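You operate a simulated robot arm through the tools that you are given. There is no shell and no other tool. Be economical: measure what you need, move in short steps, check, and stop when the job is done.

You are at the controls of a simulated robot arm. One attempt, no reset.

TASK
Sand and grease the standing grey pipe, then push the black coupling on.
Fine: burr off with the sanding block first, grease from the flat tub with the blue pad, coupling down to the black mark; block and pad go back, the yellow cap stays on. A coat counts when it lies all over at full strength: go over it till it gets no stronger. What is to be rubbed or washed off counts as gone when no trace of it is left.

It is judged by the outcome, as a careful person would: the job done as asked, and still so three seconds after it is handed in. It fails if anything else is knocked over, pushed out of place, dropped, spilled or broken. A push-on lid holds only when it is set on centred and level and pressed home; a screw cap is set on level and turned clockwise until tight.

THE ROBOT
A 5-joint arm with a two-finger parallel gripper, fixed in place. Base frame: the origin is at the foot of the arm, x ahead of it, y to its left, z up; the work surface is at about z = 0. Readings come in mm, degrees, newtons and seconds.
With the tool pointing down near the work surface it reaches from about 260 to 600 mm from the base axis. Its first joint turns from -66.0 to 66.0 degrees. The tool tilts only in the upright plane through the base axis and itself; it spins freely about its own axis. Payload 1.57 kg.
The TCP is the grasp point between the finger pads, 30 mm short of the fingertips. In the tool frame z runs along the fingers and y along their closing line. The gripper opens to 80 mm. The fingers are 17 mm wide and 12 mm thick; the gripper's body (40 by 82 mm) begins 80 mm behind the TCP.
Orientation is that of the tool frame in the base frame, as a unit quaternion [x, y, z, w]. With the fingers straight down and closing along the base's y, the tool's x points along the base's -x, its y along +y and its z along -z.

THE INTERFACE
- The arm moves only by the tool jog_arm. Its argument "steps" is a list of rows, each a list of 7 numbers: the shift along the base's x, y, z in units of 50 mm (1.0 is 50 mm), then the turn, a rotation vector about the base's x, y, z in units of 4 degrees (1.0 is 4 degrees), then the opening in per cent of the stroke, from 0 (shut) to 100 (fully open). In form: [[x, y, z, ax, ay, az, hand], ...]. A call has 1 to 8 rows; each row shifts and turns the commanded pose from where the row before left it. A call with a number of a shift or a turn outside -1 to 1 is refused whole. A row lasts 0.2 s, in which the tool goes at most 50 mm and 8.6 degrees; a call with a longer step from one row to the next is refused whole, and so is a gripper value outside its range. Where a pose cannot be reached the arm comes as near as it can. A force on the tool above 40 N (or 10 N above the force at the start of the call, whichever is more), or a blocked arm, ends the call early, and 0.2 s more pass. Each finger travels about 153 mm/s and halts on what it meets, pressing with about 21 N; the grip force reading is that of the motor and also rises with nothing between the fingers. The clock runs only during rows and for 0.2 s after the last one: add rows that do not move to give the fingers time. The reply holds the time, the measured pose of the TCP, the force on the tool along the base axes, the opening and the grip force, in the units named above and with some noise, with the torque about the TCP (base axes, N m) and any sound that the robot's microphone picked up.
- Cameras (640 x 400 px; columns grow to the right, rows downward): "scene" is fixed at [15.1, 365.4, 526.1]; the picture's right is [-0.84, -0.54, 0.00], its down [-0.28, 0.44, -0.85] and it looks along [0.46, -0.72, -0.52] (base axes); focal length 326 px, centre (320, 200). "wrist" rides on the gripper at [72, -7, -122] in the tool frame; the picture's right is [0.09, 1.00, 0.00], its down [-0.84, 0.08, -0.54] and it looks along [-0.54, 0.05, 0.84] (tool axes); focal length 238 px, centre (320, 200). There is no depth. A picture from a camera that has moved, and an enlarged one, comes with that camera's place and axes in the base frame and with its lens. The place of the scene camera against the robot may be out by one fixed shift of up to 25 mm in any direction.
- snapshot(camera): a new picture of that camera. It takes no simulated time.
- enlarge(camera, box): a new picture of the part [left, top, right, bottom] of that camera's present view, enlarged. It takes no simulated time.
- close_job(): hands the job in; it is judged then, once.

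Work in short steps. Places have to be worked out from the pictures, the camera data and where the tool is seen: move nearer, look again, correct. Check each grasp and each placing, and mend what went wrong. You have 120 turns and 84 pictures in all, those below and enlarged ones among them. Open the gripper and draw the arm clear of the work before you hand the job in, unless the task says otherwise; then end with one line.

The tools are called after ">>>" as a command line: name --pt "numbers of a row" for each row, then --argument value for the rest, lists and objects as JSON in quotes. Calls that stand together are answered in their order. jog_arm: Moves the arm, as the interface text tells. Its arguments: {"type":"object","properties":{"steps":{"type":"array","items":{"type":"array","items":{"type":"number"}}}},"required":["steps"]} The other tools are called the same way: snapshot (camera) takes a picture; enlarge (camera, box) takes an enlarged picture of a part of a camera's view; close_job () hands the job in.

At the start:

```text
time_s: 0.0
tcp_pos: [259.9, -327.1, 341.3]
orientation: [0.0, 1.0, 0.0, 0.0]
force: [0.0, -0.1, 0.2]
torque: [0.0, -0.04, -0.01]
width: 80.2
finger_force: 0.1
```

scene: 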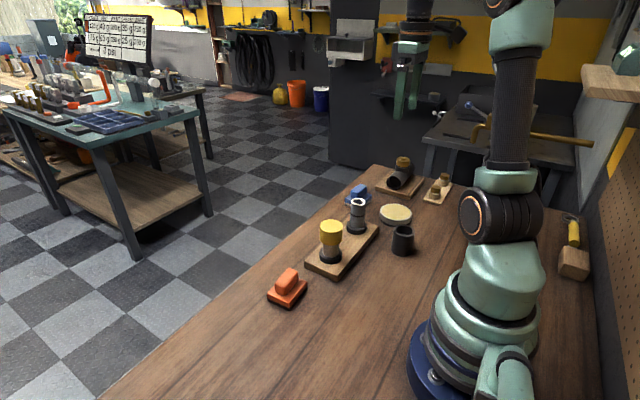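
wrist: 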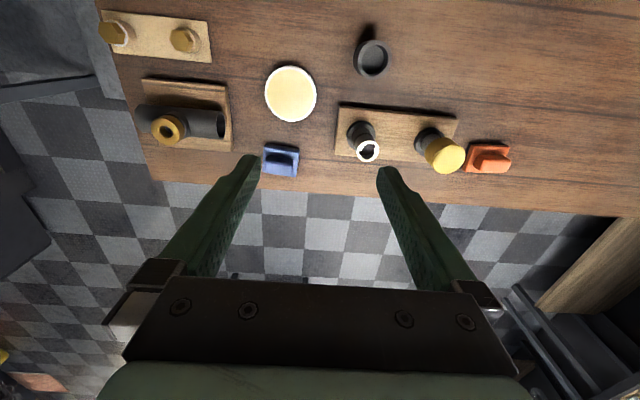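

I'll look closer at the work area in both views first.

>>> enlarge --camera "scene" --box '[250, 150, 470, 310]'

>>> enlarge --camera "wrist" --box '[220, 30, 540, 200]'

```text
2.50 times, centred on (360, 230) of scene
camera zoom: at [15.1, 365.4, 526.1], right [-0.84, -0.54, 0.0], down [-0.28, 0.44, -0.85], along [0.46, -0.72, -0.52], focal length 816 px, centre (220, 125)
```

zoom: 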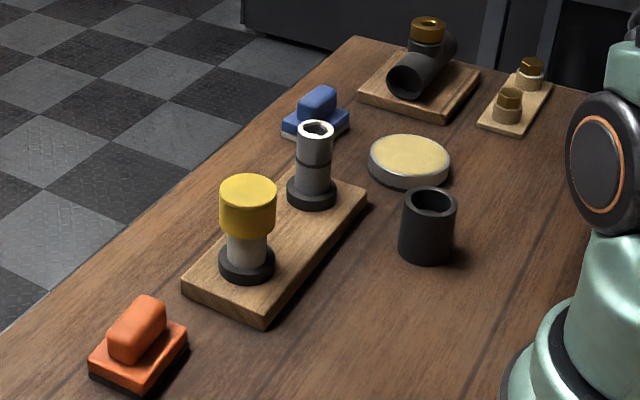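

```text
2.00 times, centred on (380, 115) of wrist
camera zoom: at [187.0, -333.3, 464.2], right [-0.09, 1.0, 0.0], down [0.84, 0.08, 0.54], along [0.54, 0.05, -0.84], focal length 477 px, centre (200, 370)
```

zoom: 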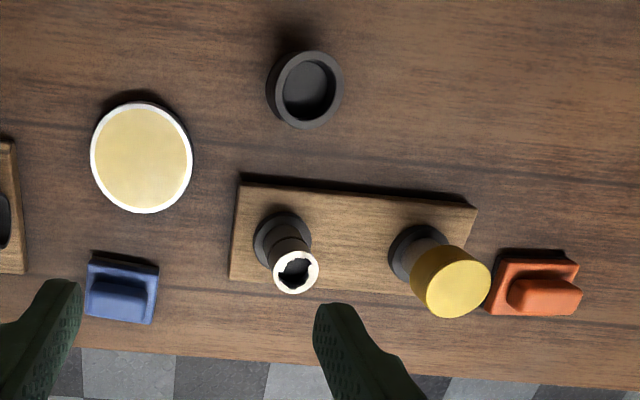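

Rough estimates: pipe ≈(323,-241), capped pipe ≈(317,-115), coupling ≈(197,-253), tub ≈(260,-377), blue pad ≈(389,-395), orange block ≈(342,17). I'll move the wrist camera closer to look at the pipe.

>>> jog_arm --pt "-0.4 0.6 -0.4 0 0 0 100" --pt "-0.4 0.6 -0.4 0 0 0 100" --pt "-0.2 0.5 -0.4 0 0 0 100" --pt "0 0 0 0 0 0 100"

>>> snapshot --camera "wrist"

```text
time_s: 1.0
tcp_pos: [210.8, -240.9, 281.3]
orientation: [0.0, 1.0, 0.0, 0.001]
force: [0.2, -0.3, 0.0]
torque: [0.0, 0.01, -0.02]
width: 80.1
finger_force: 0.0
```

```text
79 pictures are left
camera wrist: at [138.4, -248.5, 403.1], right [-0.09, 1.0, 0.0], down [0.84, 0.08, 0.54], along [0.54, 0.05, -0.84], focal length 238 px, centre (320, 200)
```

wrist: 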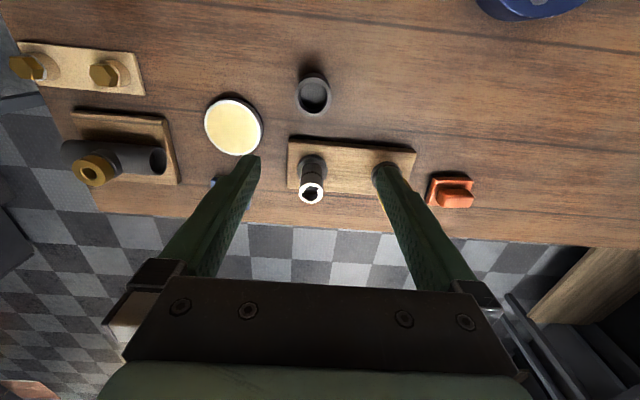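

>>> enlarge --camera "wrist" --box '[270, 130, 370, 215]'

>>> enlarge --camera "scene" --box '[315, 185, 395, 245]'

>>> enlarge --camera "scene" --box '[260, 255, 320, 315]'

```text
4.71 times, centred on (320, 172) of wrist
camera zoom: at [138.4, -248.5, 403.1], right [-0.09, 1.0, 0.0], down [0.84, 0.08, 0.54], along [0.54, 0.05, -0.84], focal length 1122 px, centre (320, 329)
```

zoom: 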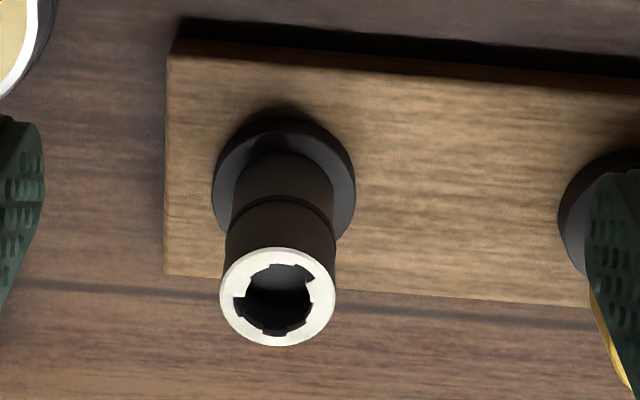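

```text
6.67 times, centred on (355, 215) of scene
camera zoom: at [15.1, 365.4, 526.1], right [-0.84, -0.54, 0.0], down [-0.28, 0.44, -0.85], along [0.46, -0.72, -0.52], focal length 2176 px, centre (87, 100)
```

zoom: 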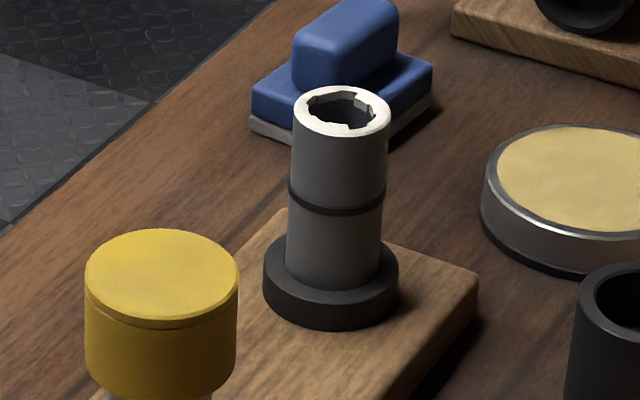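

```text
6.67 times, centred on (290, 285) of scene
camera zoom: at [15.1, 365.4, 526.1], right [-0.84, -0.54, 0.0], down [-0.28, 0.44, -0.85], along [0.46, -0.72, -0.52], focal length 2176 px, centre (520, -367)
```

zoom: 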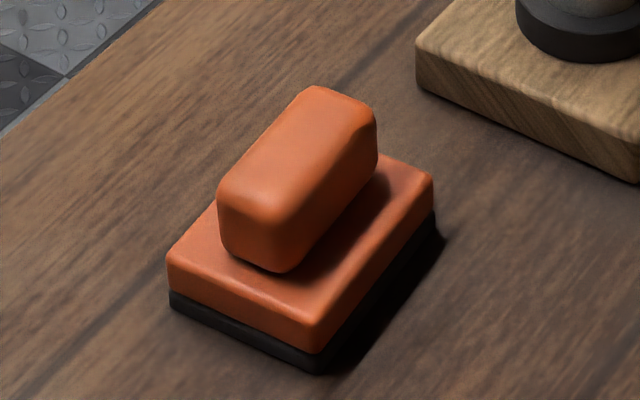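

Burr sits on the rim of the pipe's top: pipe ≈(319,-245), top z≈105. Now going over to the orange block for a close look.

>>> jog_arm --pt "0.2 0.8 0 0 0 0 100" --pt "0.2 0.8 0 0 0 0 100" --pt "0.2 0.8 0 0 0 0 100" --pt "0.2 0.8 0 0 0 0 100" --pt "0.2 0.8 0 0 0 0 100" --pt "0.2 0.8 -0.5 0 0 0 100" --pt "0.2 0.4 -0.8 0 0 0 100" --pt "0 0 0 0 0 0 100"

>>> snapshot --camera "wrist"

```text
time_s: 2.8
tcp_pos: [279.2, 17.5, 218.4]
orientation: [0.0, 1.0, 0.0, 0.0]
force: [0.6, 1.2, -0.3]
torque: [0.01, 0.01, 0.02]
width: 79.8
finger_force: 0.1
```

```text
75 pictures are left
camera wrist: at [206.0, 11.1, 340.3], right [-0.09, 1.0, 0.0], down [0.84, 0.08, 0.54], along [0.54, 0.05, -0.84], focal length 238 px, centre (320, 200)
```

wrist: 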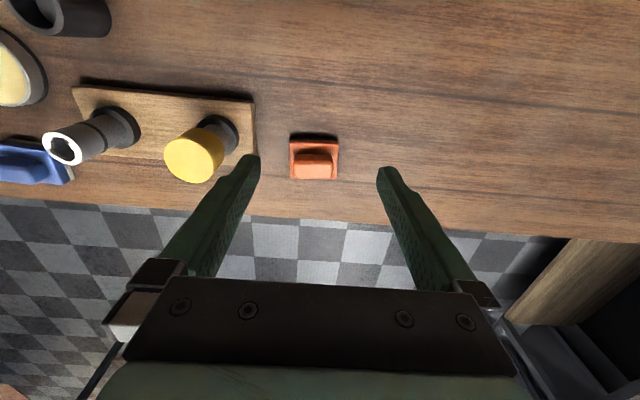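

>>> enlarge --camera "wrist" --box '[270, 120, 360, 195]'

```text
5.33 times, centred on (315, 158) of wrist
camera zoom: at [206.0, 11.1, 340.3], right [-0.09, 1.0, 0.0], down [0.84, 0.08, 0.54], along [0.54, 0.05, -0.84], focal length 1271 px, centre (347, 427)
```

zoom: 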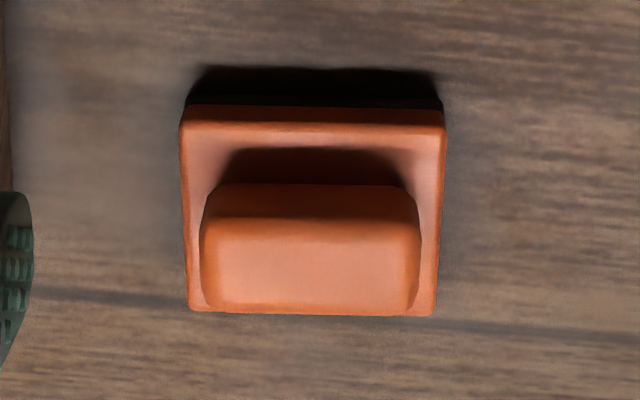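

Block's handle ≈(348,15), long axis ≈4.5° off base y, handle top about z 42. I'll spin the tool by -85.5° so the fingers close across it, moving overhead.

>>> jog_arm --pt "0.17 0 0 0 0 -1 100" --pt "0.17 0 0 0 0 -1 100" --pt "0.17 0 0 0 0 -1 100" --pt "0.17 0 0 0 0 -1 100" --pt "0.17 0 0 0 0 -1 100" --pt "0.17 0 0 0 0 -1 100" --pt "0.18 0 0 0 0 -1 100" --pt "0.18 0 0 0 0 -1 100"

>>> jog_arm --pt "0 0 0 0 0 -1 100" --pt "0 0 0 0 0 -1 100" --pt "0 0 0 0 0 -1 100" --pt "0 0 0 0 0 -1 100" --pt "0 0 0 0 0 -1 100" --pt "0 0 0 0 0 -1 100" --pt "0 0 0 0 0 -1 100" --pt "0 0 0 0 0 -1 100"

>>> jog_arm --pt "0 0 -0.4 0 0 -1 100" --pt "0 0 -0.4 0 0 -1 100" --pt "0 0 -0.4 0 0 -1 100" --pt "0 0 -0.4 0 0 -1 100" --pt "0 0 -0.2 0 0 -1 100" --pt "0 0 0 0 0 -0.375 100" --pt "0 0 0 0 0 0 100"

>>> snapshot --camera "wrist"

```text
time_s: 4.6
tcp_pos: [348.4, 17.0, 217.7]
orientation: [0.276, 0.961, 0.0, 0.0]
force: [-0.4, -0.6, -0.2]
torque: [0.0, -0.01, -0.02]
width: 80.0
finger_force: 0.0
```

```text
time_s: 6.4
tcp_pos: [347.7, 18.8, 217.1]
orientation: [0.53, 0.848, 0.001, 0.0]
force: [0.1, 0.8, 0.0]
torque: [0.01, -0.01, -0.02]
width: 80.1
finger_force: 0.1
```

```text
time_s: 8.0
tcp_pos: [348.2, 19.3, 126.9]
orientation: [0.679, 0.734, 0.0, 0.0]
force: [-0.9, 0.6, 0.2]
torque: [-0.01, 0.0, 0.02]
width: 79.8
finger_force: 0.1
```

```text
73 pictures are left
camera wrist: at [335.5, 90.2, 249.2], right [0.99, 0.17, 0.0], down [0.14, -0.83, 0.54], along [0.09, -0.53, -0.84], focal length 238 px, centre (320, 200)
```

wrist: 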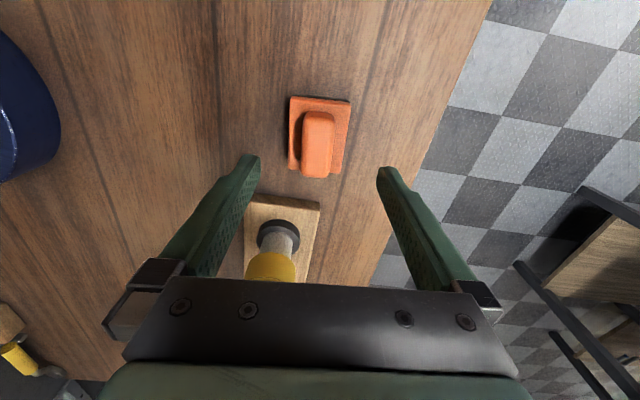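

>>> enlarge --camera "wrist" --box '[265, 85, 375, 190]'

```text
3.81 times, centred on (320, 138) of wrist
camera zoom: at [335.5, 90.2, 249.2], right [0.99, 0.17, 0.0], down [0.14, -0.83, 0.54], along [0.09, -0.53, -0.84], focal length 908 px, centre (320, 438)
```

zoom: 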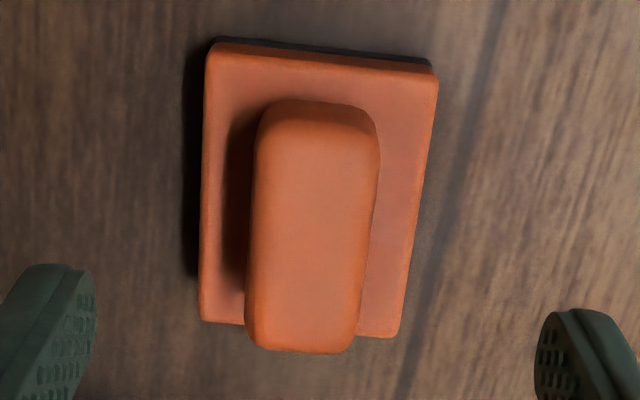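

Orientation matches the handle (≈4.5°). Handle centre ≈(346,15.3); descend to TCP z≈50 and close.

>>> jog_arm --pt "-0.04 -0.06 -0.5 0 0 0 100" --pt "0 0 -0.5 0 0 0 100" --pt "0 0 -0.3 0 0 0 100" --pt "0 0 -0.2 0 0 0 100" --pt "0 0 0 0 0 0 100"

>>> enlarge --camera "scene" --box '[240, 230, 340, 310]'

```text
time_s: 9.2
tcp_pos: [347.6, 14.8, 51.3]
orientation: [0.679, 0.734, 0.0, 0.001]
force: [0.7, 0.7, 0.3]
torque: [-0.02, -0.01, 0.0]
width: 80.0
finger_force: 0.1
```

```text
5.00 times, centred on (290, 270) of scene
camera zoom: at [15.1, 365.4, 526.1], right [-0.84, -0.54, 0.0], down [-0.28, 0.44, -0.85], along [0.46, -0.72, -0.52], focal length 1632 px, centre (470, -150)
```

zoom: 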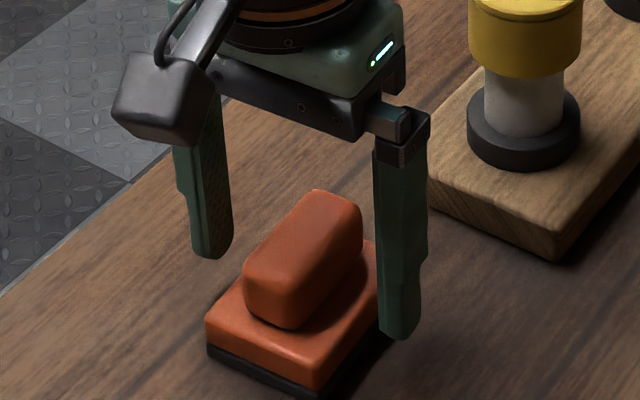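

Fingers straddle the handle. Closing.

>>> jog_arm --pt "0 0 -0.04 0 0 0 60" --pt "0 0 0 0 0 0 20" --pt "0 0 0 0 0 0 20" --pt "0 0 0 0 0 0 20"

>>> enlarge --camera "scene" --box '[240, 230, 340, 310]'

```text
time_s: 10.2
tcp_pos: [345.9, 15.2, 50.8]
orientation: [0.678, 0.735, 0.0, 0.0]
force: [-2.8, 1.1, 15.2]
torque: [0.01, 0.15, -0.04]
width: 55.3
finger_force: 21.0
```

```text
5.00 times, centred on (290, 270) of scene
camera zoom: at [15.0, 365.4, 526.2], right [-0.84, -0.54, 0.0], down [-0.28, 0.44, -0.85], along [0.46, -0.72, -0.52], focal length 1632 px, centre (470, -150)
```

zoom: 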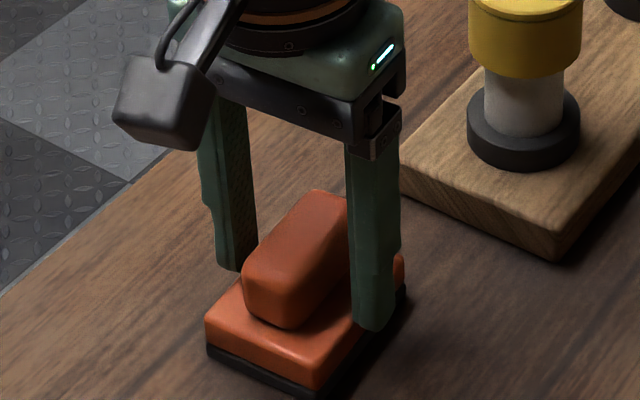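

Width 55 mm means the tips caught the base plate. Open, rise 7 mm, close again on the handle.

>>> jog_arm --pt "0 0 0 0 0 0 100" --pt "0 0 0 0 0 0 100" --pt "0 0 0.14 0 0 0 100" --pt "0 0 0 0 0 0 60" --pt "0 0 0 0 0 0 15" --pt "0 0 0 0 0 0 15" --pt "0 0 0 0 0 0 15"

>>> enlarge --camera "scene" --box '[240, 230, 340, 310]'

```text
time_s: 11.8
tcp_pos: [346.3, 15.0, 58.4]
orientation: [0.679, 0.734, 0.0, 0.0]
force: [0.7, 0.5, 0.0]
torque: [-0.01, 0.01, 0.03]
width: 27.3
finger_force: 21.4
```

```text
5.00 times, centred on (290, 270) of scene
camera zoom: at [15.1, 365.4, 526.1], right [-0.84, -0.54, 0.0], down [-0.28, 0.44, -0.85], along [0.46, -0.72, -0.52], focal length 1632 px, centre (470, -150)
```

zoom: 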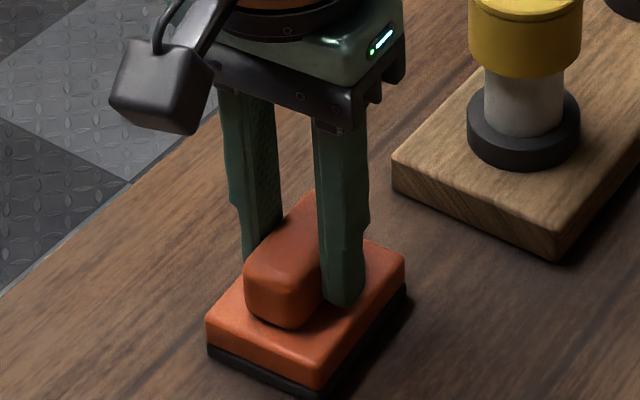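

Handle held at 27 mm width. Rest pose recorded: (346.3,15.0,58). Lift and carry above the pipe.

>>> jog_arm --pt "0 0 0.4 0 0 0 15" --pt "0 0 0.8 0 0 0 15" --pt "0 0 0.8 0 0 0 15" --pt "0 0 0.8 0 0 0 15" --pt "0 0 0.4 0 0 0 15" --pt "0 0 0 0 0 0 15"

>>> jog_arm --pt "-0.08 -0.6 0 0 0 0 15" --pt "-0.08 -0.8 0 0 0 0 15" --pt "-0.08 -0.8 0 0 0 0 15" --pt "-0.08 -0.8 0 0 0 0 15" --pt "-0.08 -0.8 0 0 0 0 15" --pt "-0.08 -0.8 0 0 0 0 15" --pt "-0.08 -0.6 0 0 0 0 15" --pt "0 0 0 0 0 0 15"

>>> snapshot --camera "scene"

>>> snapshot --camera "wrist"

```text
time_s: 13.2
tcp_pos: [345.2, 15.8, 217.4]
orientation: [0.679, 0.734, 0.001, 0.0]
force: [0.6, 1.0, -0.2]
torque: [-0.03, -0.01, -0.02]
width: 12.0
finger_force: 0.1
```

```text
time_s: 15.0
tcp_pos: [319.3, -246.4, 218.1]
orientation: [0.677, 0.736, 0.0, -0.001]
force: [-0.4, -0.2, 0.3]
torque: [0.04, -0.01, -0.02]
width: 12.4
finger_force: 0.0
```

```text
68 pictures are left
```

scene: 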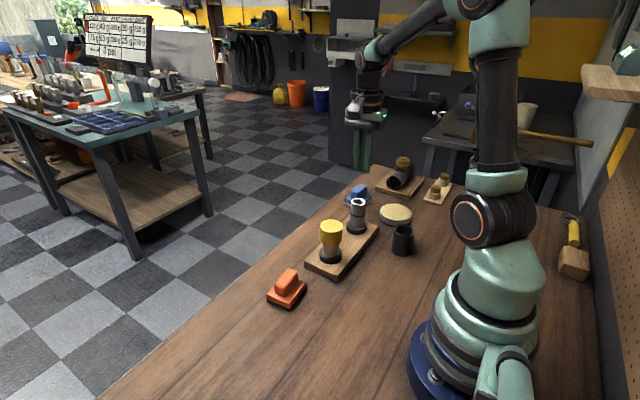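

```text
67 pictures are left
camera wrist: at [304.8, -175.0, 339.4], right [0.99, 0.17, 0.0], down [0.14, -0.83, 0.54], along [0.09, -0.53, -0.84], focal length 238 px, centre (320, 200)
```

wrist: 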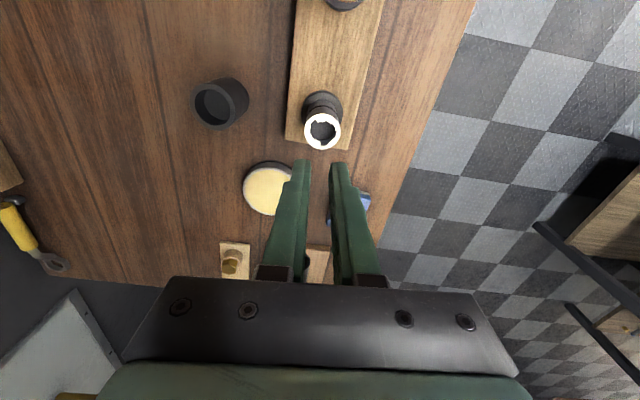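

The block slipped out and is still at its place. Go back above it and look.

>>> jog_arm --pt "0.08 0.6 0 0 0 0 100" --pt "0.08 0.8 0 0 0 0 100" --pt "0.08 0.8 0 0 0 0 100" --pt "0.08 0.8 0 0 0 0 100" --pt "0.08 0.8 0 0 0 0 100" --pt "0.08 0.8 0 0 0 0 100" --pt "0.08 0.6 0 0 0 0 100" --pt "0 0 0 0 0 0 100"

>>> jog_arm --pt "0 0 -0.8 0 0 0 100" --pt "0 0 -0.8 0 0 0 100" --pt "0 0 -0.2 0 0 0 100" --pt "0 0 0 0 0 0 100"

>>> enlarge --camera "wrist" --box '[265, 85, 375, 190]'

```text
time_s: 16.8
tcp_pos: [348.1, 16.3, 216.2]
orientation: [0.679, 0.734, 0.0, 0.001]
force: [0.5, 1.0, 0.1]
torque: [0.0, 0.01, -0.02]
width: 79.8
finger_force: 0.1
```

```text
time_s: 17.8
tcp_pos: [346.3, 15.9, 125.9]
orientation: [0.679, 0.734, 0.0, 0.0]
force: [-0.5, 0.3, -0.1]
torque: [0.0, -0.01, 0.02]
width: 79.8
finger_force: 0.1
```

```text
3.81 times, centred on (320, 138) of wrist
camera zoom: at [333.9, 87.4, 248.5], right [0.99, 0.17, 0.0], down [0.14, -0.83, 0.54], along [0.09, -0.53, -0.84], focal length 908 px, centre (320, 438)
```

zoom: 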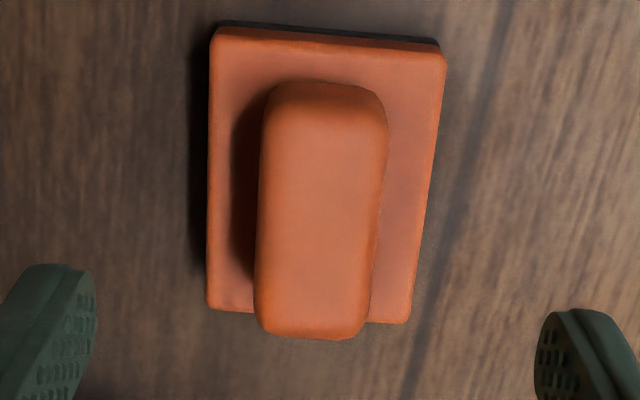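

Block unmoved. Descend a bit lower than before (TCP z≈54) and close fully, then lift slowly.

>>> jog_arm --pt "0 0 -0.5 0 0 0 100" --pt "0 0 -0.5 0 0 0 100" --pt "0 0 -0.42 0 0 0 100" --pt "0 0 0 0 0 0 50" --pt "0 0 0 0 0 0 0" --pt "0 0 0 0 0 0 0" --pt "0 0 0 0 0 0 0"

>>> jog_arm --pt "0 0 0.1 0 0 0 0" --pt "0 0 0.2 0 0 0 0" --pt "0 0 0.2 0 0 0 0" --pt "0 0 0 0 0 0 0"

>>> enlarge --camera "scene" --box '[240, 230, 340, 310]'

```text
time_s: 19.4
tcp_pos: [346.9, 14.6, 55.7]
orientation: [0.678, 0.735, 0.0, 0.001]
force: [-0.8, 0.4, 0.5]
torque: [0.03, -0.03, -0.03]
width: 27.2
finger_force: 21.3
```

```text
time_s: 20.4
tcp_pos: [346.2, 14.9, 81.7]
orientation: [0.679, 0.735, -0.001, 0.0]
force: [-0.2, -1.2, -0.1]
torque: [-0.01, -0.03, -0.01]
width: 27.2
finger_force: 21.0
```

```text
5.00 times, centred on (290, 270) of scene
camera zoom: at [15.1, 365.4, 526.1], right [-0.84, -0.54, 0.0], down [-0.28, 0.44, -0.85], along [0.46, -0.72, -0.52], focal length 1632 px, centre (470, -150)
```

zoom: 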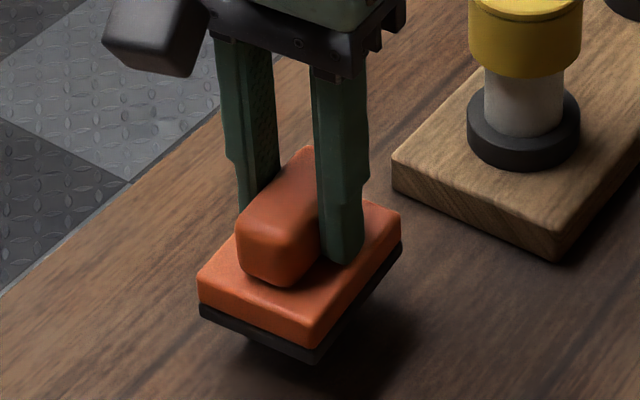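

Held now, block bottom ≈55 mm below the TCP. Lift and carry gently.

>>> jog_arm --pt "0 0 0.4 0 0 0 0" --pt "0 0 0.5 0 0 0 0" --pt "0 0 0.5 0 0 0 0" --pt "0 0 0.5 0 0 0 0" --pt "0 0 0.5 0 0 0 0" --pt "0 0 0.2 0 0 0 0" --pt "0 0 0 0 0 0 0"

>>> jog_arm --pt "-0.05 -0.4 0 0 0 0 0" --pt "-0.08 -0.7 0 0 0 0 0" --pt "-0.08 -0.8 0 0 0 0 0" --pt "-0.08 -0.8 0 0 0 0 0" --pt "-0.08 -0.8 0 0 0 0 0" --pt "-0.08 -0.8 0 0 0 0 0" --pt "-0.08 -0.7 0 0 0 0 0" --pt "-0.03 -0.2 0 0 0 0 0"

>>> snapshot --camera "scene"

```text
time_s: 22.0
tcp_pos: [346.8, 16.1, 211.8]
orientation: [0.679, 0.734, 0.0, 0.0]
force: [-0.3, 0.6, -0.5]
torque: [0.02, -0.03, 0.0]
width: 27.0
finger_force: 20.5
```

```text
time_s: 23.8
tcp_pos: [318.1, -246.0, 210.6]
orientation: [0.678, 0.735, -0.001, -0.001]
force: [-0.3, -0.4, -1.0]
torque: [-0.04, 0.0, 0.0]
width: 27.2
finger_force: 21.7
```

```text
64 pictures are left
```

scene: 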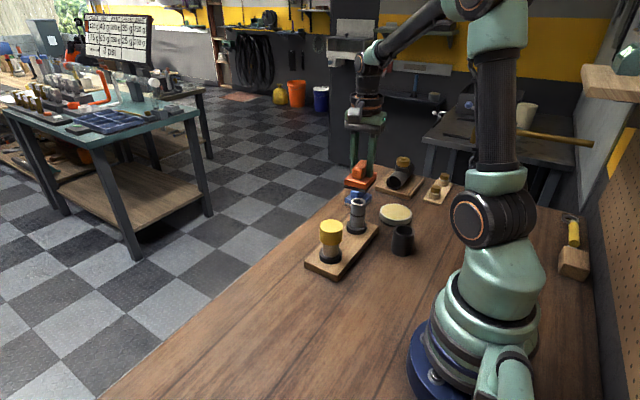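

Now lower toward the pipe rim, watching force.

>>> jog_arm --pt "0 0 -0.3 0 0 0 0" --pt "0 0 -0.3 0 0 0 0" --pt "0 0 -0.15 0 0 0 0" --pt "0 0 -0.06 0 0 0 0" --pt "0 0 -0.06 0 0 0 0" --pt "0 0 0 0 0 0 0"

>>> enlarge --camera "scene" --box '[300, 140, 420, 250]'

```text
time_s: 25.2
tcp_pos: [318.5, -243.8, 166.3]
orientation: [0.679, 0.734, -0.001, 0.0]
force: [0.7, -1.1, -1.6]
torque: [-0.02, -0.01, -0.02]
width: 27.0
finger_force: 20.9
```

```text
3.64 times, centred on (360, 195) of scene
camera zoom: at [15.1, 365.4, 526.1], right [-0.84, -0.54, 0.0], down [-0.28, 0.44, -0.85], along [0.46, -0.72, -0.52], focal length 1187 px, centre (174, 218)
```

zoom: 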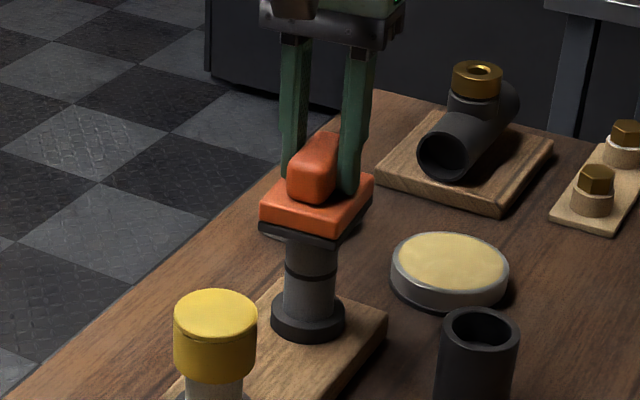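

Almost touching; continue in 1.5 mm steps.

>>> jog_arm --pt "0 0 -0.03 0 0 0 0" --pt "0 0 -0.03 0 0 0 0" --pt "0 0 -0.03 0 0 0 0" --pt "0 0 0 0 0 0 0"

```text
time_s: 26.2
tcp_pos: [319.4, -244.6, 162.4]
orientation: [0.679, 0.735, 0.0, 0.001]
force: [0.5, 0.6, 0.5]
torque: [0.04, 0.0, -0.02]
width: 27.1
finger_force: 21.1
```

>>> jog_arm --pt "0 0 -0.03 0 0 0 0" --pt "0 0 -0.03 0 0 0 0" --pt "0 0 0 0 0 0 0"

```text
time_s: 27.0
tcp_pos: [319.5, -243.7, 160.1]
orientation: [0.678, 0.735, 0.0, 0.001]
force: [-0.5, 0.1, -0.3]
torque: [0.0, 0.0, 0.0]
width: 27.1
finger_force: 21.5
```

Still free; a few more small steps.

>>> jog_arm --pt "0 0 -0.03 0 0 0 0" --pt "0 0 -0.03 0 0 0 0" --pt "0 0 -0.03 0 0 0 0" --pt "0 0 0 0 0 0 0"

```text
time_s: 27.8
tcp_pos: [318.4, -245.4, 159.2]
orientation: [0.678, 0.735, 0.0, 0.001]
force: [-1.5, 0.2, 5.3]
torque: [-0.01, 0.11, 0.0]
width: 27.4
finger_force: 21.4
stopped in row 4: the force on the tool passed its limit at 44 N (the readings are from after the stop); the commanded pose is now the measured one
```

Contact at TCP z≈159.2. Rub back and forth in x and y at this height.

>>> jog_arm --pt "0.16 0 0 0 0 0 0" --pt "-0.3 0 0 0 0 0 0" --pt "0.3 0 0 0 0 0 0" --pt "-0.16 0.2 0 0 0 0 0" --pt "0 -0.4 0 0 0 0 0" --pt "0 0.4 0 0 0 0 0" --pt "0 -0.2 0 0 0 0 0"

```text
time_s: 29.4
tcp_pos: [317.1, -244.2, 159.3]
orientation: [0.679, 0.734, 0.001, 0.001]
force: [-0.2, 2.3, 3.6]
torque: [0.07, 0.03, -0.1]
width: 27.4
finger_force: 21.0
```

Works without trouble. Press slightly more (0.5 mm) and rub in more strokes.

>>> jog_arm --pt "0 0 -0.01 0 0 0 0" --pt "0.2 0 0 0 0 0 0" --pt "-0.4 0 0 0 0 0 0" --pt "0.4 0 0 0 0 0 0" --pt "-0.2 0.25 0 0 0 0 0" --pt "0 -0.5 0 0 0 0 0" --pt "0 0.5 0 0 0 0 0" --pt "0 -0.25 0 0 0 0 0"

>>> jog_arm --pt "0.2 0.2 0 0 0 0 0" --pt "-0.4 0 0 0 0 0 0" --pt "0 -0.4 0 0 0 0 0" --pt "0.4 0 0 0 0 0 0" --pt "0 0.4 0 0 0 0 0" --pt "-0.4 0 0 0 0 0 0" --pt "0 -0.4 0 0 0 0 0" --pt "0.2 0.2 0 0 0 0 0"

```text
time_s: 31.4
tcp_pos: [320.1, -244.7, 159.0]
orientation: [0.677, 0.736, 0.0, 0.001]
force: [-1.4, -0.5, 5.2]
torque: [0.01, 0.14, -0.01]
width: 27.3
finger_force: 20.8
stopped in row 8: the force on the tool passed its limit at 41 N (the readings are from after the stop); the commanded pose is now the measured one
```

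```text
time_s: 33.2
tcp_pos: [320.6, -244.1, 159.0]
orientation: [0.678, 0.735, 0.0, 0.002]
force: [-6.2, -7.2, 26.5]
torque: [-0.45, 0.46, 0.02]
width: 27.1
finger_force: 20.4
```

Rubbed with up to 26 N. Lift off, shift away, and inspect the rim.

>>> jog_arm --pt "0 0 0.4 0 0 0 0" --pt "0 0 0.6 0 0 0 0" --pt "0 -0.4 0.6 0 0 0 0" --pt "0 -0.8 0 0 0 0 0" --pt "0 -0.4 0 0 0 0 0" --pt "0 0 0 0 0 0 0"

>>> enlarge --camera "scene" --box '[325, 185, 395, 240]'

>>> enlarge --camera "wrist" --box '[240, 0, 400, 120]'

```text
time_s: 34.6
tcp_pos: [320.2, -324.9, 237.5]
orientation: [0.678, 0.735, 0.0, 0.002]
force: [-0.8, 0.4, 0.0]
torque: [0.01, 0.0, 0.01]
width: 27.3
finger_force: 21.3
```

```text
7.27 times, centred on (360, 212) of scene
camera zoom: at [15.1, 365.4, 526.1], right [-0.84, -0.54, 0.0], down [-0.28, 0.44, -0.85], along [0.46, -0.72, -0.52], focal length 2374 px, centre (29, 109)
```

zoom: 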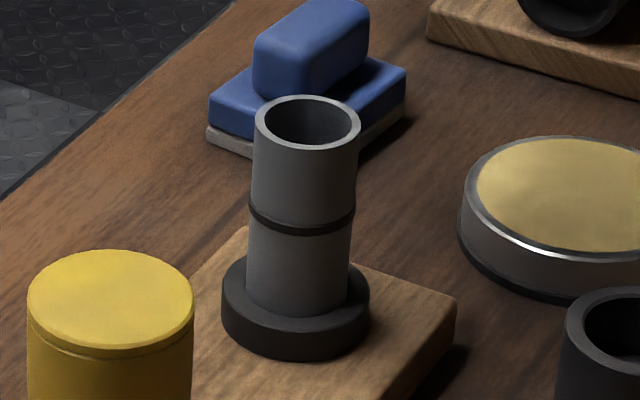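

```text
3.33 times, centred on (320, 60) of wrist
camera zoom: at [307.1, -253.0, 359.9], right [0.98, 0.17, 0.0], down [0.14, -0.83, 0.54], along [0.09, -0.54, -0.84], focal length 794 px, centre (320, 667)
```

zoom: 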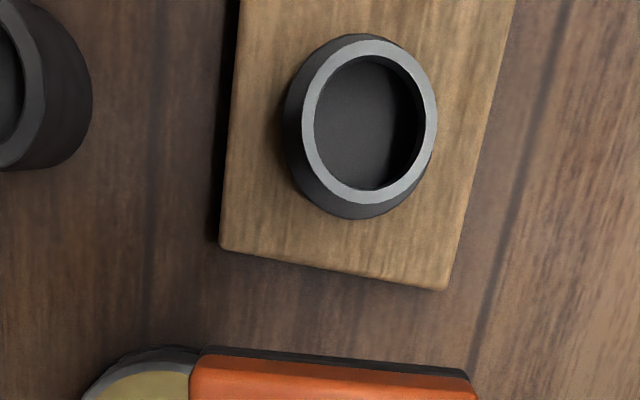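

Burr completely gone. Return the block to its original place.

>>> jog_arm --pt "0 0.5 0 0 0 0 0" --pt "0 0.9 0 0 0 0 0" --pt "0.09 0.9 0 0 0 0 0" --pt "0.09 0.9 0 0 0 0 0" --pt "0.09 0.9 0 0 0 0 0" --pt "0.09 0.9 0 0 0 0 0" --pt "0.09 0.9 0 0 0 0 0" --pt "0.07 0.88 0 0 0 0 0"

>>> jog_arm --pt "0 0 -0.5 0 0 0 0" --pt "0 0 -0.8 0 0 0 0" --pt "0 0 -0.8 0 0 0 0" --pt "0 0 -0.7 0 0 0 0" --pt "0 0 -0.5 0 0 0 0" --pt "0 0 0 0 0 0 0"

```text
time_s: 36.4
tcp_pos: [347.7, 15.6, 241.1]
orientation: [0.679, 0.734, 0.001, 0.001]
force: [0.0, 0.8, -0.9]
torque: [-0.03, 0.0, -0.02]
width: 27.5
finger_force: 20.9
```

```text
time_s: 37.8
tcp_pos: [346.8, 16.1, 75.0]
orientation: [0.678, 0.735, 0.0, 0.0]
force: [-0.2, 0.4, -0.2]
torque: [0.01, 0.02, -0.03]
width: 27.2
finger_force: 20.6
```

>>> jog_arm --pt "0 -0.01 -0.2 0 0 0 0" --pt "0 0 -0.1 0 0 0 0" --pt "0 0 -0.04 0 0 0 0" --pt "0 0 0 0 0 0 0"

>>> jog_arm --pt "0 0 -0.02 0 0 0 0" --pt "0 0 -0.02 0 0 0 0" --pt "0 0 0 0 0 0 0"

```text
time_s: 38.8
tcp_pos: [346.1, 14.9, 58.5]
orientation: [0.678, 0.735, 0.001, 0.001]
force: [0.0, -0.2, -0.8]
torque: [0.05, 0.0, -0.01]
width: 27.3
finger_force: 21.2
```

```text
time_s: 39.6
tcp_pos: [347.0, 14.3, 54.5]
orientation: [0.677, 0.736, 0.001, 0.0]
force: [-0.2, 1.3, -0.4]
torque: [0.01, 0.0, 0.0]
width: 27.2
finger_force: 21.0
```

>>> jog_arm --pt "0 0 -0.02 0 0 0 0" --pt "0 0 -0.02 0 0 0 0" --pt "0 0 0 0 0 0 0"

>>> enlarge --camera "scene" --box '[240, 230, 340, 310]'

```text
time_s: 40.4
tcp_pos: [348.1, 15.3, 53.5]
orientation: [0.678, 0.735, 0.002, 0.002]
force: [-6.5, -9.1, 28.9]
torque: [-0.4, 0.33, -0.02]
width: 27.3
finger_force: 20.9
```

```text
5.00 times, centred on (290, 270) of scene
camera zoom: at [15.0, 365.4, 526.2], right [-0.84, -0.54, 0.0], down [-0.28, 0.44, -0.85], along [0.46, -0.72, -0.52], focal length 1632 px, centre (470, -150)
```

zoom: 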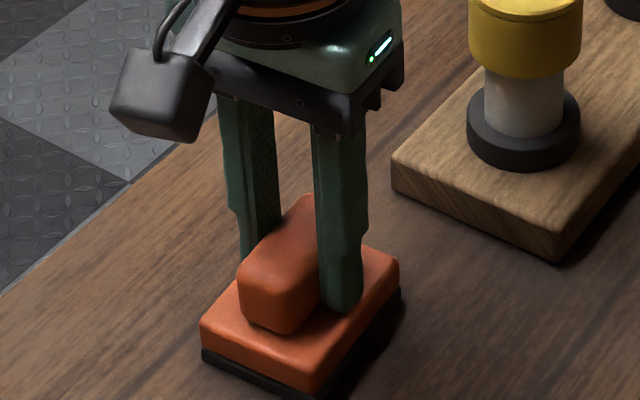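

Seated on the table. Open and rise straight.

>>> jog_arm --pt "0 0 0.02 0 0 0 0" --pt "0 0 0 0 0 0 60" --pt "0 0 0 0 0 0 90" --pt "0 0 0.2 0 0 0 90" --pt "0 0 0.8 0 0 0 90" --pt "0 0 0.9 0 0 0 90" --pt "0 0 0.9 0 0 0 100" --pt "0 0 0.9 0 0 0 100"

>>> enlarge --camera "scene" --box '[240, 230, 340, 310]'

```text
time_s: 42.2
tcp_pos: [348.8, 16.3, 239.1]
orientation: [0.679, 0.735, 0.001, 0.0]
force: [0.1, -0.1, 0.2]
torque: [0.02, -0.01, -0.01]
width: 80.1
finger_force: 0.1
```

```text
5.00 times, centred on (290, 270) of scene
camera zoom: at [15.1, 365.4, 526.1], right [-0.84, -0.54, 0.0], down [-0.28, 0.44, -0.85], along [0.46, -0.72, -0.52], focal length 1632 px, centre (470, -150)
```

zoom: 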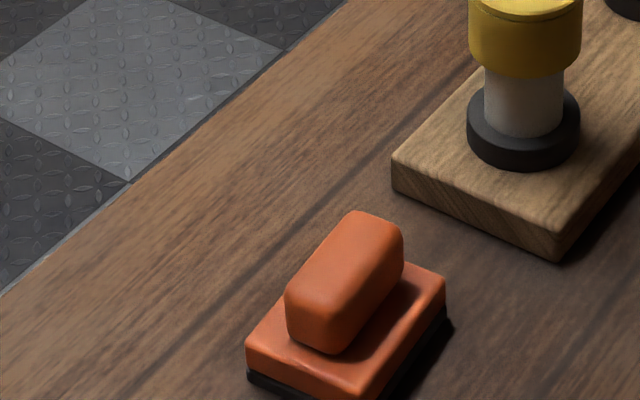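

The block shifted during release. Look from above to measure.

>>> snapshot --camera "wrist"

>>> enlarge --camera "scene" --box '[250, 150, 470, 310]'

```text
58 pictures are left
camera wrist: at [336.3, 88.1, 361.9], right [0.98, 0.17, 0.0], down [0.14, -0.83, 0.54], along [0.09, -0.53, -0.84], focal length 238 px, centre (320, 200)
```

wrist: 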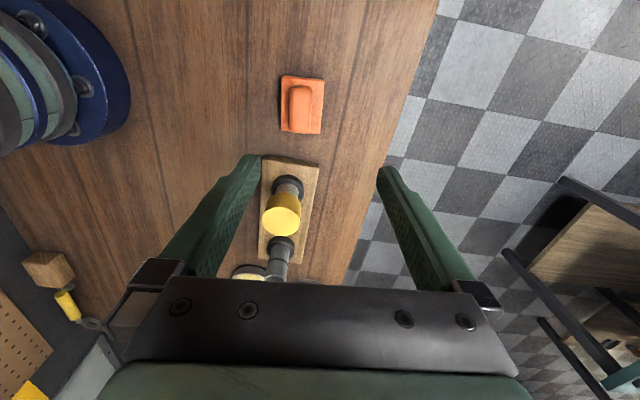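

```text
2.50 times, centred on (360, 230) of scene
camera zoom: at [15.1, 365.4, 526.1], right [-0.84, -0.54, 0.0], down [-0.28, 0.44, -0.85], along [0.46, -0.72, -0.52], focal length 816 px, centre (220, 125)
```

zoom: 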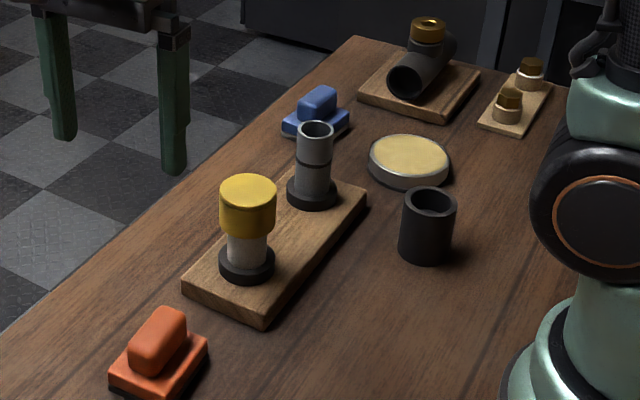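

The pad-side finger likely dragged it ~23 mm in -x. I'll go over it, measure, and put it back properly.

>>> jog_arm --pt "-0.2 0 -0.6 0 0 0 100" --pt "-0.25 0 -0.8 0 0 0 100" --pt "0 0 -0.8 0 0 0 100" --pt "0 0 -0.06 0 0 0 100" --pt "0 0 0 0 0 0 100"

>>> enlarge --camera "wrist" --box '[265, 85, 375, 190]'

```text
time_s: 43.4
tcp_pos: [324.6, 15.3, 124.5]
orientation: [0.678, 0.735, 0.001, 0.0]
force: [-0.5, -0.5, -0.3]
torque: [-0.01, 0.01, 0.02]
width: 80.2
finger_force: 0.0
```

```text
3.81 times, centred on (320, 138) of wrist
camera zoom: at [310.6, 86.4, 247.5], right [0.98, 0.17, 0.0], down [0.14, -0.83, 0.54], along [0.09, -0.53, -0.84], focal length 908 px, centre (320, 438)
```

zoom: 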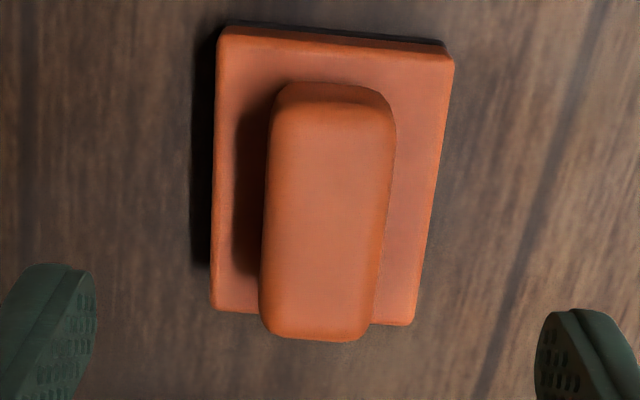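

Block is ≈21 mm to -x of its start with yaw unchanged. Grip again slightly higher (z≈57), lift a few mm, move +21 mm, set down.

>>> jog_arm --pt "0.02 0 -0.5 0 0 0 100" --pt "0 0 -0.5 0 0 0 100" --pt "0 0 -0.34 0 0 0 100" --pt "0 0 0 0 0 0 50" --pt "0 0 0 0 0 0 0" --pt "0 0 0 0 0 0 0" --pt "0 0 0 0 0 0 0"

>>> jog_arm --pt "0 0 0.1 0 0 0 0" --pt "0 0 0.1 0 0 0 0" --pt "0.21 0.01 0 0 0 0 0" --pt "0.2 0 0 0 0 0 0" --pt "0 0 0 0 0 0 0"

>>> enlarge --camera "scene" --box '[240, 230, 340, 310]'

```text
time_s: 45.0
tcp_pos: [326.2, 15.0, 57.8]
orientation: [0.678, 0.735, 0.001, 0.001]
force: [-0.1, 0.7, -0.3]
torque: [0.01, -0.03, 0.0]
width: 27.0
finger_force: 21.0
```

```text
time_s: 46.2
tcp_pos: [345.4, 15.5, 67.7]
orientation: [0.677, 0.736, 0.0, 0.001]
force: [-0.3, 0.3, -1.1]
torque: [-0.02, 0.01, -0.01]
width: 27.3
finger_force: 20.5
```

```text
5.00 times, centred on (290, 270) of scene
camera zoom: at [15.1, 365.4, 526.1], right [-0.84, -0.54, 0.0], down [-0.28, 0.44, -0.85], along [0.46, -0.72, -0.52], focal length 1632 px, centre (470, -150)
```

zoom: 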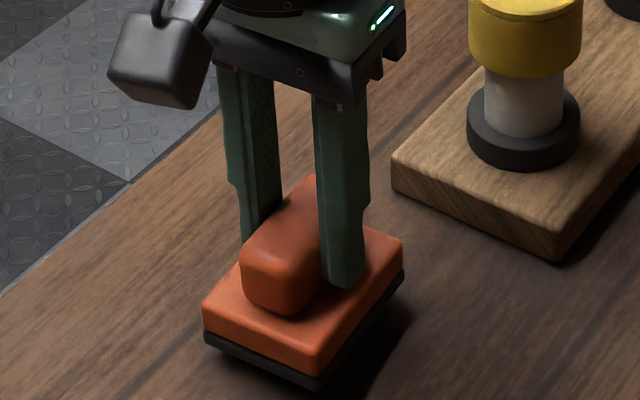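

Held. Lower to the table gently.

>>> jog_arm --pt "0 0 -0.1 0 0 0 0" --pt "0 0 -0.06 0 0 0 0" --pt "0 0 -0.02 0 0 0 0" --pt "0 0 0 0 0 0 0"

>>> jog_arm --pt "0 0 -0.01 0 0 0 0" --pt "0 0 0 0 0 0 0"

```text
time_s: 47.2
tcp_pos: [347.2, 15.9, 59.0]
orientation: [0.678, 0.735, 0.001, 0.0]
force: [0.2, -0.6, -0.5]
torque: [0.02, 0.01, 0.01]
width: 27.3
finger_force: 21.0
```

```text
time_s: 47.8
tcp_pos: [346.1, 17.1, 58.5]
orientation: [0.678, 0.735, 0.0, 0.0]
force: [0.5, -0.3, -0.1]
torque: [-0.02, 0.01, -0.01]
width: 27.1
finger_force: 20.7
```

>>> jog_arm --pt "0 0 -0.01 0 0 0 0" --pt "0 0 -0.01 0 0 0 0" --pt "0 0 0 0 0 0 0"

```text
time_s: 48.6
tcp_pos: [346.0, 16.3, 57.8]
orientation: [0.678, 0.735, 0.0, 0.001]
force: [-5.3, 3.6, 15.5]
torque: [0.07, 0.2, -0.02]
width: 27.3
finger_force: 21.4
```

Touching at 15 N. Relieve 0.5 mm, open only to ~45 mm, and check before leaving.

>>> jog_arm --pt "0 0 0.012 0 0 0 0" --pt "0 0 0 0 0 0 40" --pt "0 0 0 0 0 0 50" --pt "0 0 0.1 0 0 0 60" --pt "0 0 0.3 0 0 0 60" --pt "0 0 0.5 0 0 0 60" --pt "0 0 0.5 0 0 0 60" --pt "0 0 0 0 0 0 60"

>>> enlarge --camera "scene" --box '[240, 230, 340, 310]'

>>> enlarge --camera "wrist" --box '[265, 85, 375, 190]'

```text
time_s: 50.4
tcp_pos: [346.2, 15.7, 129.8]
orientation: [0.677, 0.736, 0.001, 0.0]
force: [0.1, -0.6, 0.1]
torque: [0.02, 0.02, -0.01]
width: 48.0
finger_force: 0.1
```

```text
5.00 times, centred on (290, 270) of scene
camera zoom: at [15.1, 365.4, 526.1], right [-0.84, -0.54, 0.0], down [-0.28, 0.44, -0.85], along [0.46, -0.72, -0.52], focal length 1632 px, centre (470, -150)
```

zoom: 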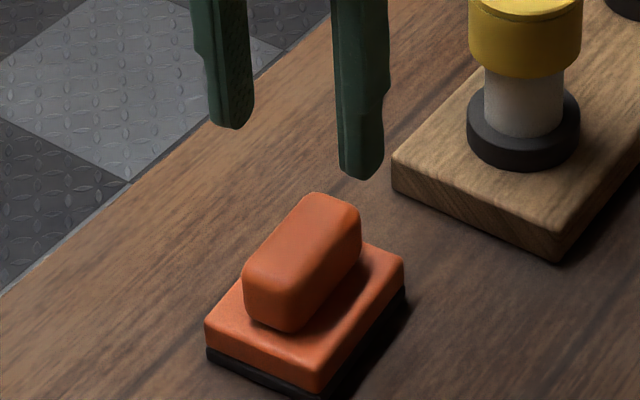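

```text
3.81 times, centred on (320, 138) of wrist
camera zoom: at [332.5, 86.0, 252.1], right [0.98, 0.17, 0.0], down [0.14, -0.83, 0.54], along [0.1, -0.53, -0.84], focal length 908 px, centre (320, 438)
```

zoom: 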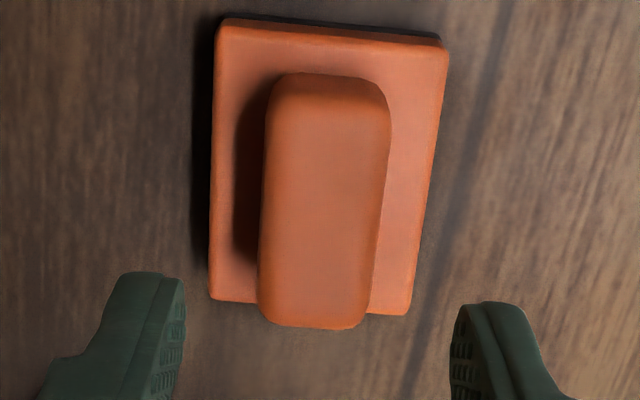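

Block is back exactly at its original spot. Now rise and travel to the blue pad.

>>> jog_arm --pt "0 0 0.7 0 0 0 100" --pt "0 -0.5 0.7 0 0 0 100" --pt "0.1 -0.9 0 0 0 0 100" --pt "0.1 -0.9 0 0 0 0 100" --pt "0.1 -0.9 0 0 0 0 100" --pt "0.1 -0.9 0 0 0 0 100" --pt "0.1 -0.9 0 0 0 0 100" --pt "0.1 -0.9 0 0 0 0 100"

>>> jog_arm --pt "0.1 -0.9 0 0 0 0 100" --pt "0.1 -0.9 0 0 0 0 100" --pt "0.05 -0.4 -0.2 0 0 0 100" --pt "0 0 -0.5 0 0 0 100" --pt "0 0 0 0 0 0 100"

>>> snapshot --camera "wrist"

```text
time_s: 52.2
tcp_pos: [375.3, -282.9, 199.2]
orientation: [0.678, 0.735, 0.0, 0.001]
force: [-0.3, -0.8, 0.3]
torque: [0.0, 0.02, -0.03]
width: 80.1
finger_force: 0.0
```

```text
time_s: 53.4
tcp_pos: [386.2, -390.5, 164.8]
orientation: [0.678, 0.735, -0.001, 0.001]
force: [-0.9, -0.1, 0.4]
torque: [0.01, 0.01, 0.0]
width: 79.9
finger_force: 0.0
```

```text
52 pictures are left
camera wrist: at [373.0, -319.1, 286.2], right [0.98, 0.17, 0.0], down [0.14, -0.83, 0.54], along [0.09, -0.54, -0.84], focal length 238 px, centre (320, 200)
```

wrist: 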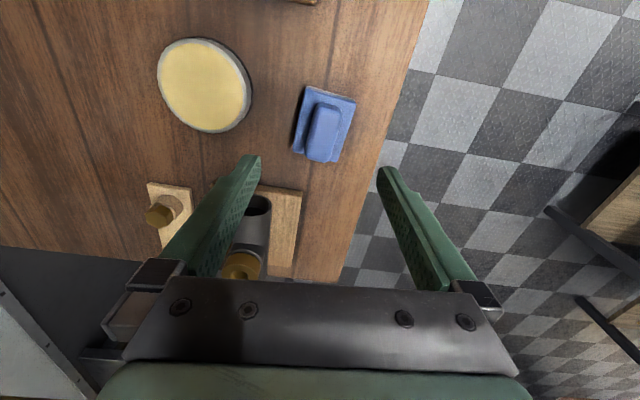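

>>> enlarge --camera "wrist" --box '[275, 75, 375, 170]'

```text
4.21 times, centred on (325, 122) of wrist
camera zoom: at [373.0, -319.1, 286.2], right [0.98, 0.17, 0.0], down [0.14, -0.83, 0.54], along [0.09, -0.54, -0.84], focal length 1004 px, centre (299, 526)
```

zoom: 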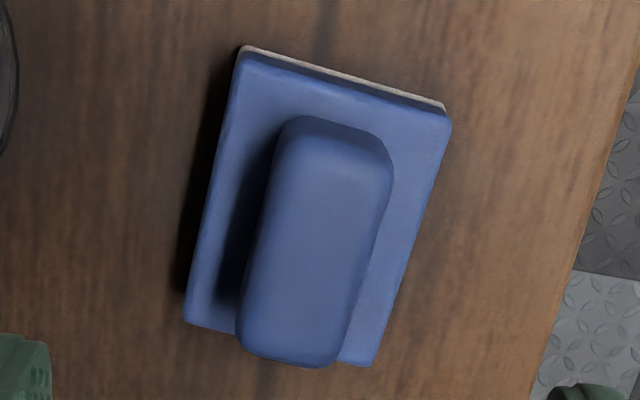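

Blue handle centre ≈(388.6,-393), axis ≈-5.6°. Turn a further -10° and descend to z≈57.

>>> jog_arm --pt "0.05 -0.05 -0.4 0 0 -1 100" --pt "0 0 -0.4 0 0 -1 100" --pt "0 0 -0.4 0 0 -0.5 100" --pt "0 0 -0.2 0 0 0 100" --pt "0 0 0 0 0 0 100"

>>> snapshot --camera "wrist"

```text
time_s: 54.6
tcp_pos: [390.1, -392.0, 93.7]
orientation: [0.739, 0.673, 0.001, 0.002]
force: [0.1, -0.8, -0.3]
torque: [-0.02, -0.02, 0.0]
width: 80.0
finger_force: 0.1
```

```text
50 pictures are left
camera wrist: at [389.3, -319.5, 216.0], right [1.0, 0.0, 0.0], down [0.0, -0.84, 0.54], along [0.0, -0.54, -0.84], focal length 238 px, centre (320, 200)
```

wrist: 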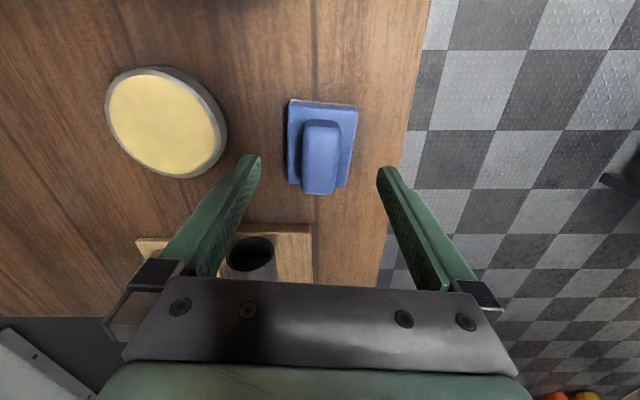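

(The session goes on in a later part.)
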